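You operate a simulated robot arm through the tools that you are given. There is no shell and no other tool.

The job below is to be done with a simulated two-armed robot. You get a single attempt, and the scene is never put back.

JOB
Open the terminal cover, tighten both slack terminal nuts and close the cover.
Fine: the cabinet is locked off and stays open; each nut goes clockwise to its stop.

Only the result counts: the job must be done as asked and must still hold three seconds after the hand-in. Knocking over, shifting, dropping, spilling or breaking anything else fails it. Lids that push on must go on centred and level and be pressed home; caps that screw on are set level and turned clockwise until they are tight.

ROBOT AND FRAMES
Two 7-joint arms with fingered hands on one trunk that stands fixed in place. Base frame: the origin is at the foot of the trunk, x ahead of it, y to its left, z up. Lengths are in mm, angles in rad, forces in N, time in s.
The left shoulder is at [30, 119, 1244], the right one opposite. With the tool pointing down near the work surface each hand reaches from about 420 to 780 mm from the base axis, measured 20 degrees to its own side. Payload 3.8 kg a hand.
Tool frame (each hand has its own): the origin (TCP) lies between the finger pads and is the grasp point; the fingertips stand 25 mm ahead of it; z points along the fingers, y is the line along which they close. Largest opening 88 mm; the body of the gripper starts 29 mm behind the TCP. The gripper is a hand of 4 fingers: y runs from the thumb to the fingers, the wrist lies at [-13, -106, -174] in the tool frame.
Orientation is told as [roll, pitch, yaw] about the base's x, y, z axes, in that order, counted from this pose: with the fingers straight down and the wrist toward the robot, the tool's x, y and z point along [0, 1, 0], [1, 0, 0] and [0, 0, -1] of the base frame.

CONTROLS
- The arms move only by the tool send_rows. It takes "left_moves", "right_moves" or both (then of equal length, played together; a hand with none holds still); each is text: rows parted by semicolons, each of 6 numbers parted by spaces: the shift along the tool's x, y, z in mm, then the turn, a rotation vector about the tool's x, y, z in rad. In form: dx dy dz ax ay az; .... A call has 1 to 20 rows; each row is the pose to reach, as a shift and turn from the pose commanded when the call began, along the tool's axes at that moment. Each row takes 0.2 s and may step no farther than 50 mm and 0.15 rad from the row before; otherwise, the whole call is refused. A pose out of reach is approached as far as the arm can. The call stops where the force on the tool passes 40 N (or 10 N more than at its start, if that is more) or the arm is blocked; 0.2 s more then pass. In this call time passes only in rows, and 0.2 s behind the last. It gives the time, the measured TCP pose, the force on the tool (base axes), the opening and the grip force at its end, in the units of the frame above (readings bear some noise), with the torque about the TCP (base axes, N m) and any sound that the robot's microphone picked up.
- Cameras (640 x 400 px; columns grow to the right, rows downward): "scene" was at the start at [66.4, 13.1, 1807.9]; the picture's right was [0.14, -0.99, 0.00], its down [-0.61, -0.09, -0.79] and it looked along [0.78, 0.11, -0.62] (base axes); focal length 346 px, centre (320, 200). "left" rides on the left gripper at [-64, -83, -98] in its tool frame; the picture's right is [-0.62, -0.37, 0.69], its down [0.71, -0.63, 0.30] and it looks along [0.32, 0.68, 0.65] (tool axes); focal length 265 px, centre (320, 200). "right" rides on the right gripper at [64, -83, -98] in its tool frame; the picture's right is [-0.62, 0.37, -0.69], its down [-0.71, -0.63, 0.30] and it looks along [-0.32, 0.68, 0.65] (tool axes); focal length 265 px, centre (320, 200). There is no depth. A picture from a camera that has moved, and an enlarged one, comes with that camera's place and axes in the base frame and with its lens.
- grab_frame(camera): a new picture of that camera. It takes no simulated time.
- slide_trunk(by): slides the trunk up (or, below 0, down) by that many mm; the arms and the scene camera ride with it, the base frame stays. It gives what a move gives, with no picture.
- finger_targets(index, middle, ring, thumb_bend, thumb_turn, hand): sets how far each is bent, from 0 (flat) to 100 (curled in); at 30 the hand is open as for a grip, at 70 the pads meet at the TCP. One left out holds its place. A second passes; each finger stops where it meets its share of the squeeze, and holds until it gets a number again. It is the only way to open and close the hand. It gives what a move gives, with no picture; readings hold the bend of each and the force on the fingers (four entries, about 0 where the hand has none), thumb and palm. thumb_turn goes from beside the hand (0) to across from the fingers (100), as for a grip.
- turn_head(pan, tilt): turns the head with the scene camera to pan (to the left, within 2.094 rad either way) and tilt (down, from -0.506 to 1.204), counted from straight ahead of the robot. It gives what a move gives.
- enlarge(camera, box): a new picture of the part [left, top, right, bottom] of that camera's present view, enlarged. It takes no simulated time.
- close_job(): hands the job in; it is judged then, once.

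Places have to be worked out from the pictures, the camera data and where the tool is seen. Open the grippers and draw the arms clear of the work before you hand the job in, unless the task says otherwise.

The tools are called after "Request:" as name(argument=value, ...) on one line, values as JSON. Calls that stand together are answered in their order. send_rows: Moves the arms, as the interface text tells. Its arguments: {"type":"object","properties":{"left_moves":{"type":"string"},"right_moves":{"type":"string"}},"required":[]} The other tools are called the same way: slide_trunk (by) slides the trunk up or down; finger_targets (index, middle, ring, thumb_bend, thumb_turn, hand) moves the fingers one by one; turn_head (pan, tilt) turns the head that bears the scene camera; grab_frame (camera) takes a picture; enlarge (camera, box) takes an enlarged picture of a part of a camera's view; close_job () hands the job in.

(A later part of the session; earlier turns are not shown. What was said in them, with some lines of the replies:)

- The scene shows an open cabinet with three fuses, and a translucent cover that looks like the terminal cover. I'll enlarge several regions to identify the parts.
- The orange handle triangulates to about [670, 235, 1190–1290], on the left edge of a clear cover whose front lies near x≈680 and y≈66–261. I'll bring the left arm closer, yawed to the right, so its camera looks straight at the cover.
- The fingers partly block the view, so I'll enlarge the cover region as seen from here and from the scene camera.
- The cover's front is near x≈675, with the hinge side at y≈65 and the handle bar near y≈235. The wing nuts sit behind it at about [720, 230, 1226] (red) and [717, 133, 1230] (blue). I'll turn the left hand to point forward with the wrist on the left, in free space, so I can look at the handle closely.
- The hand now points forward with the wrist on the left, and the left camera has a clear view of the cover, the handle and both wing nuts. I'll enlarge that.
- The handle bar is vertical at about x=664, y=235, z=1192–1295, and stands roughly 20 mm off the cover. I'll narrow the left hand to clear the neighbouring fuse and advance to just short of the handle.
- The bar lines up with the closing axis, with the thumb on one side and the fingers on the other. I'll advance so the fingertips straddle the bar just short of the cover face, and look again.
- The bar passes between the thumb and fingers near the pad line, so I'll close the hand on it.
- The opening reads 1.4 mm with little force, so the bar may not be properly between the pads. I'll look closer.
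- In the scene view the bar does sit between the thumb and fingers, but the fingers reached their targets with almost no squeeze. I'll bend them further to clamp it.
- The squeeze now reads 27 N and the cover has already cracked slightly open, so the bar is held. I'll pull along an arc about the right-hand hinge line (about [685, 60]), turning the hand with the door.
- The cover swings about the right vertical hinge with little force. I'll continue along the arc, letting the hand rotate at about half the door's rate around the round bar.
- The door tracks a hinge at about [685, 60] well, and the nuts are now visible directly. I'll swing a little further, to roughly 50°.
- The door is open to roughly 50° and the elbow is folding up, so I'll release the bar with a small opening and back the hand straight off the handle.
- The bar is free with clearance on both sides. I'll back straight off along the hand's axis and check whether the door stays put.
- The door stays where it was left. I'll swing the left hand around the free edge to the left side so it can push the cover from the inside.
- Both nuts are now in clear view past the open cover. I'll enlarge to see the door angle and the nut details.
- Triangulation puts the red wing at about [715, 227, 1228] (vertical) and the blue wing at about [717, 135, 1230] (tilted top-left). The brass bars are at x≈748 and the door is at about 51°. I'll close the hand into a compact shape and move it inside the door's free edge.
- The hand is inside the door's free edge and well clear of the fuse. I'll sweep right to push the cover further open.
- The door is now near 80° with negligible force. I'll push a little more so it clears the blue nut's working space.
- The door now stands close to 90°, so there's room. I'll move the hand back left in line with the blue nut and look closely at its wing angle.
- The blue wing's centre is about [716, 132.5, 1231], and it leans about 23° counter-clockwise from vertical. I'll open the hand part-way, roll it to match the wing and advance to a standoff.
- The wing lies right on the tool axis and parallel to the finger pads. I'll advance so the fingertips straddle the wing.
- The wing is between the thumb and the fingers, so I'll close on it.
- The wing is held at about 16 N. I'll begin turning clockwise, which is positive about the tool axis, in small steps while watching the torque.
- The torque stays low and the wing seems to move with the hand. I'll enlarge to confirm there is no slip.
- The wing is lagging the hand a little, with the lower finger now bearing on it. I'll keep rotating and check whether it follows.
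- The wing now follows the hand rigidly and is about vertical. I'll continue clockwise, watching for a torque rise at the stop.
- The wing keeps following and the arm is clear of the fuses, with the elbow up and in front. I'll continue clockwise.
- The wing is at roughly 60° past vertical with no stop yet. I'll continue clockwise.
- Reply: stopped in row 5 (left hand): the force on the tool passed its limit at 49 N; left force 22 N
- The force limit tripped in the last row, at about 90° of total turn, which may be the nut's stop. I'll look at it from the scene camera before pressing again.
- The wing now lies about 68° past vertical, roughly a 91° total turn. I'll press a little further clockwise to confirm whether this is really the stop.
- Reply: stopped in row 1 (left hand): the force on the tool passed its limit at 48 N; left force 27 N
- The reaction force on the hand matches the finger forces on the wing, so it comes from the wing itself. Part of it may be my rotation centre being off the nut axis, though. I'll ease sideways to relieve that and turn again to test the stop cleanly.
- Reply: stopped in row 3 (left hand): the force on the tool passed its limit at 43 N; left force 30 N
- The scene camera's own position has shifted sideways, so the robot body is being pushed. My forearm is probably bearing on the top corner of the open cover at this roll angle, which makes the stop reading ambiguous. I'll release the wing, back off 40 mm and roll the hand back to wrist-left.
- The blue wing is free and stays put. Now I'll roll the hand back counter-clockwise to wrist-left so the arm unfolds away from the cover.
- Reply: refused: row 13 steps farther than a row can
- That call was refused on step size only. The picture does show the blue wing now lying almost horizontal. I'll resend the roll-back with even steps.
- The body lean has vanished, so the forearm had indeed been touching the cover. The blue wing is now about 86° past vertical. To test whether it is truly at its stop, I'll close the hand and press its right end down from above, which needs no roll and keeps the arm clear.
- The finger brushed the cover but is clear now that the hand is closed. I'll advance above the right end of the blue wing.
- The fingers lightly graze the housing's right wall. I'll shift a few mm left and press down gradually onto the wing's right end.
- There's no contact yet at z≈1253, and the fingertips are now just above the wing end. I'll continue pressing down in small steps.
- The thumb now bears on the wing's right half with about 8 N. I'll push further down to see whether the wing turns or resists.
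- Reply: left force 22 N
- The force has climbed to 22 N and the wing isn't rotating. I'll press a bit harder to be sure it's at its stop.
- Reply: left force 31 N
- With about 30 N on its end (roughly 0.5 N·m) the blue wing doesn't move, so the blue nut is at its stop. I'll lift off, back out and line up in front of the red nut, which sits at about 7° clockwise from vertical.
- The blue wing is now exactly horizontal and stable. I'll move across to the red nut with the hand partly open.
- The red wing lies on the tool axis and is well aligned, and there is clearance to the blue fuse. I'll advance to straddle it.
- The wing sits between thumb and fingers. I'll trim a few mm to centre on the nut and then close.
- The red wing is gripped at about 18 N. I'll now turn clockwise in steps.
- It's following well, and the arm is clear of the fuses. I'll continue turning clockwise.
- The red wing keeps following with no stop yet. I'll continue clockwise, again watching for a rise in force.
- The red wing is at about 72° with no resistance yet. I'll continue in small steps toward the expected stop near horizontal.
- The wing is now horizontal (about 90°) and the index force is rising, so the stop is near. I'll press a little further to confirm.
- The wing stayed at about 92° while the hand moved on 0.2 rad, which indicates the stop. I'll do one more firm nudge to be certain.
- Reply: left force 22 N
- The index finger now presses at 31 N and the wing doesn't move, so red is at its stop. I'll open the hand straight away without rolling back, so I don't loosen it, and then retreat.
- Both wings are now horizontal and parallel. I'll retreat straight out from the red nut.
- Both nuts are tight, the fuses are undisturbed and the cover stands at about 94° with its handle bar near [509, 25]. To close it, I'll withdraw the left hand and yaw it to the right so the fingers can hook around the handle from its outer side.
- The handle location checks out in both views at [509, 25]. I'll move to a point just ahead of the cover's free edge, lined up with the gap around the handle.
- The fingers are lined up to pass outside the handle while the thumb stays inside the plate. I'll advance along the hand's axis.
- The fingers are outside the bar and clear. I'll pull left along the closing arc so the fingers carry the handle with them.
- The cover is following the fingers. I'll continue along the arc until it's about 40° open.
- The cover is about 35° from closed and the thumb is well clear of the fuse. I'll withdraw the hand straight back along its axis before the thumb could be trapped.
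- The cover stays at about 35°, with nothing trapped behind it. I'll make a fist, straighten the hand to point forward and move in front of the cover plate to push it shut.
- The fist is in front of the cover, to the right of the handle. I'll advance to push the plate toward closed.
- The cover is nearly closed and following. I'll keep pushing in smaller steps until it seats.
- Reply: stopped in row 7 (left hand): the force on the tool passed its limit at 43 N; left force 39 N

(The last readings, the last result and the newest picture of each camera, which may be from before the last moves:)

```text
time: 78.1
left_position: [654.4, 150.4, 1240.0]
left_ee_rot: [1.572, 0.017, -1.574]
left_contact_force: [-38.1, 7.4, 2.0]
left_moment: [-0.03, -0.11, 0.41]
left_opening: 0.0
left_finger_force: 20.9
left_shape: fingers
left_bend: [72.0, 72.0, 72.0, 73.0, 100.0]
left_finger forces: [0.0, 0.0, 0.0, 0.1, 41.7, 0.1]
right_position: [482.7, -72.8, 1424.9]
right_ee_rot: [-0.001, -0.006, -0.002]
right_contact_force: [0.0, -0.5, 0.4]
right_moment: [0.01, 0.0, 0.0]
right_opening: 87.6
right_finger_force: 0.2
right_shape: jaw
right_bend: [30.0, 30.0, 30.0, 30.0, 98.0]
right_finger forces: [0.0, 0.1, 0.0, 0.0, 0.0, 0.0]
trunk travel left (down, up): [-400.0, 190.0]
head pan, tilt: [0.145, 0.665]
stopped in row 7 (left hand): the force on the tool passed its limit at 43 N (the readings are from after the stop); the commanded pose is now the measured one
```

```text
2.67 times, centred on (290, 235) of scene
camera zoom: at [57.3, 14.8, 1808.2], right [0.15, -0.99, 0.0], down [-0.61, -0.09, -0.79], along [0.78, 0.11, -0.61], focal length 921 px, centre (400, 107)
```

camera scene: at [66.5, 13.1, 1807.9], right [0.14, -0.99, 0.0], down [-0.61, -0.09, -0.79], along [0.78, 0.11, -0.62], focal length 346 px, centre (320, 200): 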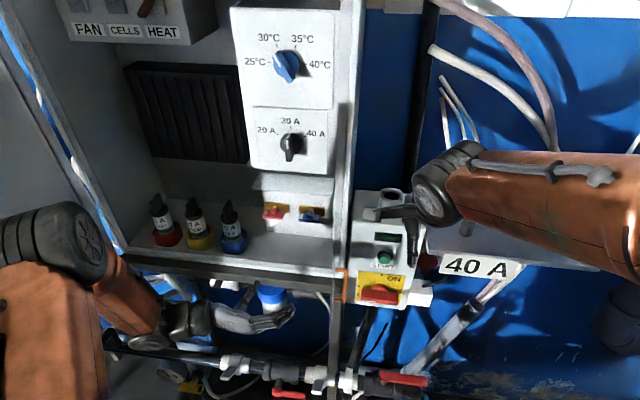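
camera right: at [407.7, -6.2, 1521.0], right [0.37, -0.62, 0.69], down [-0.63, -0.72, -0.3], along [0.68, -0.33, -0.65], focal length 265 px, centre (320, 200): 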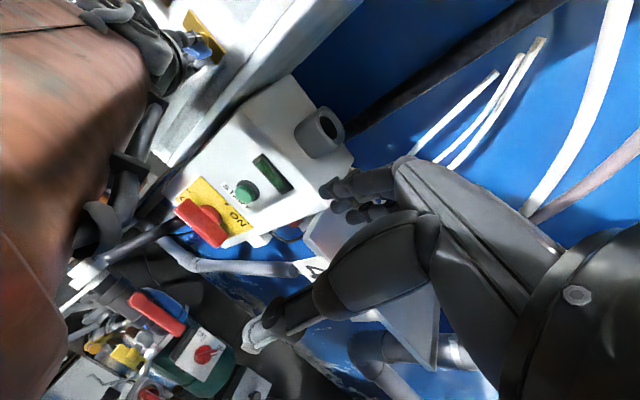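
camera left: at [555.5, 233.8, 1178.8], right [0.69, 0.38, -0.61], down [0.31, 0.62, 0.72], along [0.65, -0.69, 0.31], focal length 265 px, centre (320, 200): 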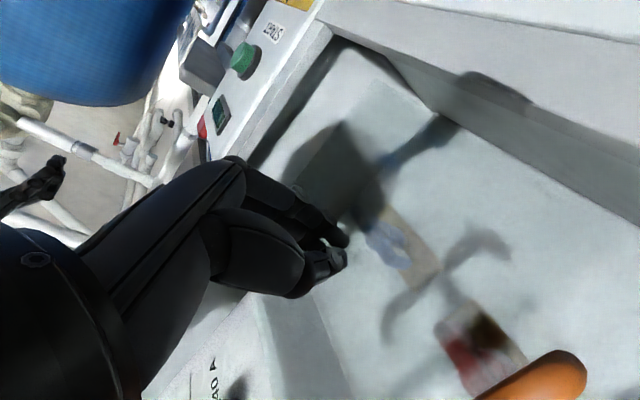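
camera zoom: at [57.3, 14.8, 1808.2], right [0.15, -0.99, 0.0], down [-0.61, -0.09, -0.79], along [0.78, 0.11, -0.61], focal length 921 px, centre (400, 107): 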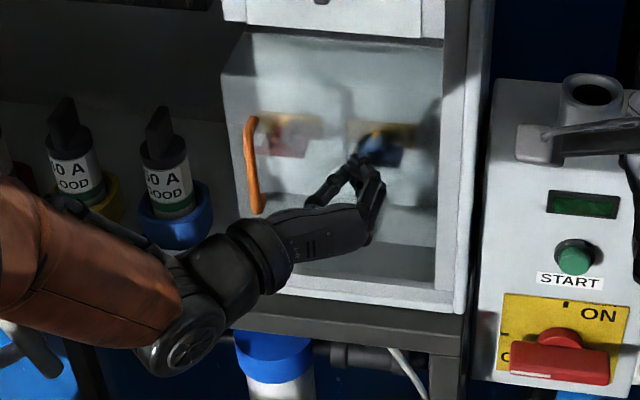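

The cover met its seat at about 43 N, and its outline matches the original closed view. I'll back the hand off and verify that it stays shut.

Request:
send_rows(left_moves="0 0 -20 0 0 0; 0 0 -60 0 0 0; 0 0 -100 0 0 0; 0 0 -140 0 0 0; 0 0 -170 0 0 0")

Request:
grab_frame(camera="left")

Request:
enlarge(camera="scene", box=[220, 150, 380, 290])

Request:
grab_frame(camera="scene")

```text
time: 79.3
left_position: [491.8, 150.7, 1240.8]
left_ee_rot: [1.572, 0.017, -1.572]
left_contact_force: [0.1, -0.8, 0.1]
left_moment: [-0.01, -0.01, 0.01]
left_opening: 0.3
left_finger_force: 0.1
left_shape: fingers
left_bend: [72.0, 72.0, 72.0, 71.0, 100.0]
left_finger forces: [0.0, 0.0, 0.0, 0.1, 0.0, 0.0]
right_position: [487.9, -73.6, 1422.7]
right_ee_rot: [-0.002, -0.001, 0.0]
right_contact_force: [-0.9, -0.1, 0.7]
right_moment: [0.02, 0.0, -0.03]
right_opening: 87.6
right_finger_force: 0.1
right_shape: jaw
right_bend: [30.0, 30.0, 30.0, 30.0, 98.0]
right_finger forces: [0.0, 0.0, 0.1, 0.1, 0.1, 0.0]
trunk travel left (down, up): [-400.0, 190.0]
head pan, tilt: [0.145, 0.665]
```

```text
taken
camera left: at [392.0, 233.9, 1178.2], right [0.7, 0.38, -0.61], down [0.3, 0.62, 0.73], along [0.65, -0.69, 0.32], focal length 265 px, centre (320, 200)
```

left: 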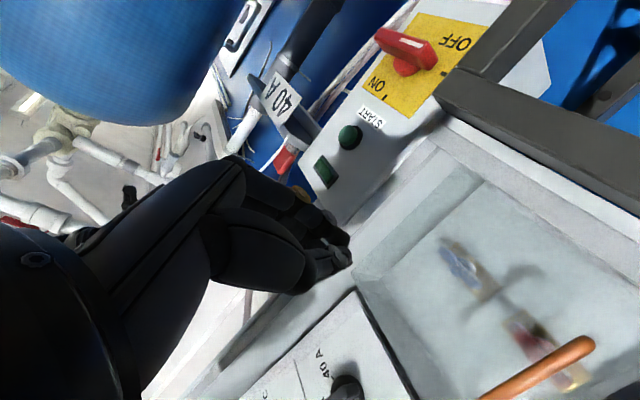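

```text
2.86 times, centred on (300, 220) of scene
camera zoom: at [64.2, 13.7, 1807.9], right [0.14, -0.99, 0.0], down [-0.61, -0.09, -0.79], along [0.78, 0.11, -0.62], focal length 987 px, centre (377, 143)
```

zoom: 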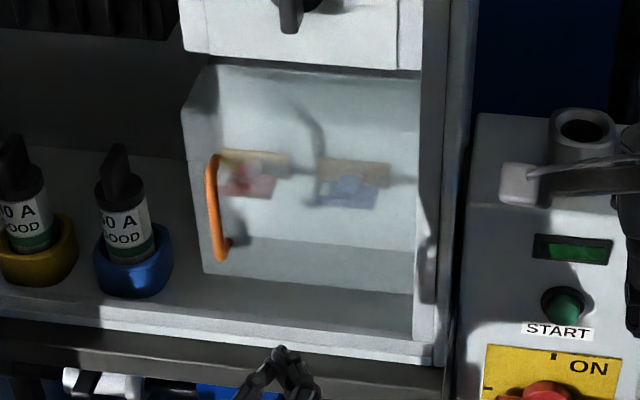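

```text
taken
camera scene: at [64.2, 13.7, 1807.9], right [0.14, -0.99, 0.0], down [-0.61, -0.09, -0.79], along [0.78, 0.11, -0.62], focal length 346 px, centre (320, 200)
```

scene: 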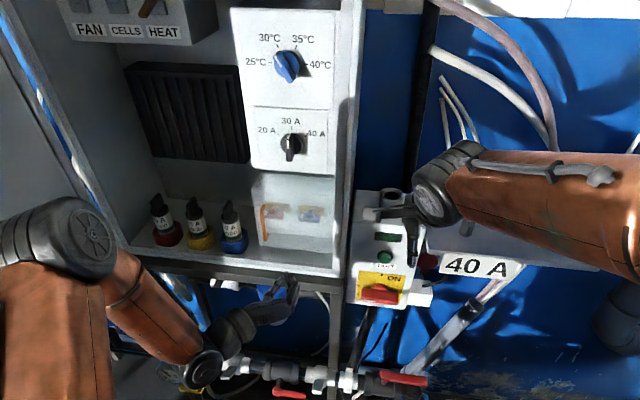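

The handle pixels match the original closed view exactly, both wings show horizontal behind the cover, and the knobs, switches and fuses are unchanged. I'll open the left hand and draw the arm clear.

Request:
finger_targets(hand="left", index=30, middle=30, ring=30, thumb_bend=30)

Request:
send_rows(left_moves="0 -30 -20 0 0 0; 5 -65 -35 0 0 0; 12 -100 -45 0 0 0; 20 -135 -50 0 0 0; 30 -165 -50 0 0 0")

Request:
grab_frame(camera="scene")

Request:
enlarge(camera="scene", box=[130, 170, 370, 300])

Request:
enlarge(camera="left", box=[330, 100, 600, 340])

```text
time: 80.3
left_position: [492.6, 149.0, 1240.8]
left_ee_rot: [1.573, 0.017, -1.574]
left_contact_force: [0.0, 1.5, 0.6]
left_moment: [-0.02, -0.01, 0.03]
left_opening: 84.5
left_finger_force: 0.1
left_shape: fingers
left_bend: [30.0, 30.0, 30.0, 30.0, 98.0]
left_finger forces: [0.0, 0.0, 0.0, 0.1, 0.1, 0.0]
right_position: [488.3, -73.3, 1422.1]
right_ee_rot: [0.0, 0.001, 0.001]
right_contact_force: [0.0, 0.0, 0.1]
right_moment: [-0.02, -0.02, 0.02]
right_opening: 87.7
right_finger_force: 0.2
right_shape: jaw
right_bend: [30.0, 30.0, 30.0, 30.0, 98.0]
right_finger forces: [0.0, 0.0, 0.0, 0.0, 0.0, 0.0]
trunk travel left (down, up): [-400.0, 190.0]
head pan, tilt: [0.145, 0.665]
```

```text
time: 81.5
left_position: [443.6, 312.2, 1273.4]
left_ee_rot: [1.569, 0.014, -1.573]
left_contact_force: [-0.3, -0.1, -1.2]
left_moment: [0.02, 0.0, 0.01]
left_opening: 84.4
left_finger_force: 0.0
left_shape: fingers
left_bend: [30.0, 30.0, 30.0, 30.0, 98.0]
left_finger forces: [0.0, 0.1, 0.1, 0.1, 0.1, 0.0]
right_position: [488.3, -73.0, 1422.6]
right_ee_rot: [-0.001, -0.001, 0.0]
right_contact_force: [0.3, -1.2, -0.4]
right_moment: [0.04, -0.01, -0.02]
right_opening: 87.5
right_finger_force: 0.0
right_shape: jaw
right_bend: [30.0, 30.0, 30.0, 30.0, 98.0]
right_finger forces: [0.0, 0.0, 0.0, 0.1, 0.1, 0.1]
trunk travel left (down, up): [-400.0, 190.0]
head pan, tilt: [0.145, 0.665]
```

```text
taken
camera scene: at [66.1, 13.6, 1807.9], right [0.14, -0.99, 0.0], down [-0.61, -0.09, -0.79], along [0.78, 0.11, -0.62], focal length 346 px, centre (320, 200)
```

scene: 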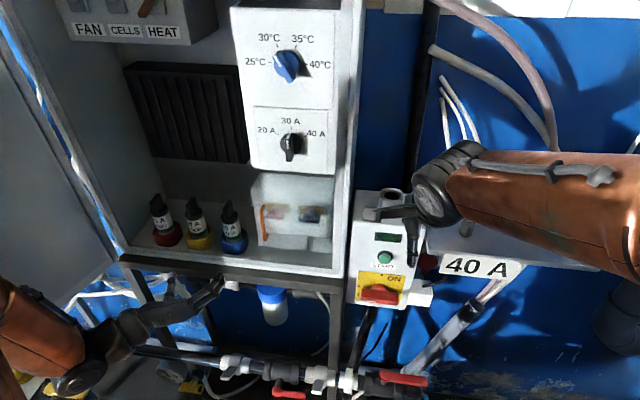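

```text
2.67 times, centred on (250, 235) of scene
camera zoom: at [66.1, 13.6, 1807.9], right [0.14, -0.99, 0.0], down [-0.61, -0.09, -0.79], along [0.78, 0.11, -0.62], focal length 921 px, centre (507, 107)
```

zoom: 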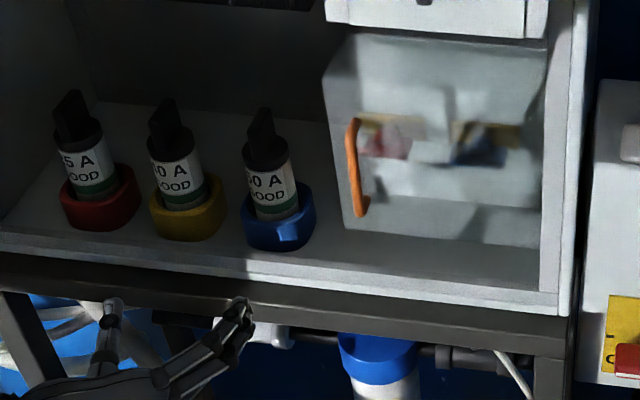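

```text
1.67 times, centred on (465, 220) of left
camera zoom: at [345.5, 396.5, 1211.3], right [0.69, 0.38, -0.61], down [0.31, 0.62, 0.72], along [0.65, -0.69, 0.31], focal length 442 px, centre (78, 167)
```

zoom: 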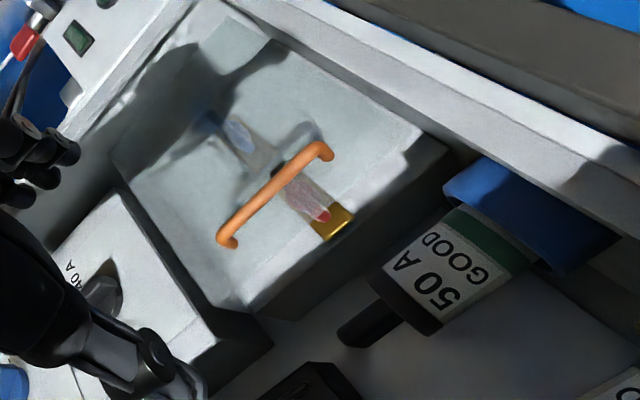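

The cover is shut, both wings lie in line with their bars, and the fuses and controls are as they were. Both hands are open and clear, so I'm handing the job in.

Request:
close_job()

```text
The job is handed in.
```

I opened the terminal cover, turned both slack nuts clockwise to their stops and closed the cover again. The job is handed in; I don't have the judge's result.

- **Blue nut:** it turned about 110° and ended horizontal. It did not move under about 30 N pressed on its wing, so I judged it at its stop.
- **Red nut:** it turned about 85°, also ending horizontal. It did not move under about 31 N from the index finger.
- **Cover:** I pushed it shut until it resisted at about 43 N. The handle then appeared in the same place as in the first picture.

Partway through the blue nut, my left forearm appears to have pressed against the open cover. The hand also brushed the cover and the housing wall lightly while I was checking that nut. I saw no damage, and in the last pictures the fuses, knobs and switches looked unchanged. Both hands are open and clear of the work.
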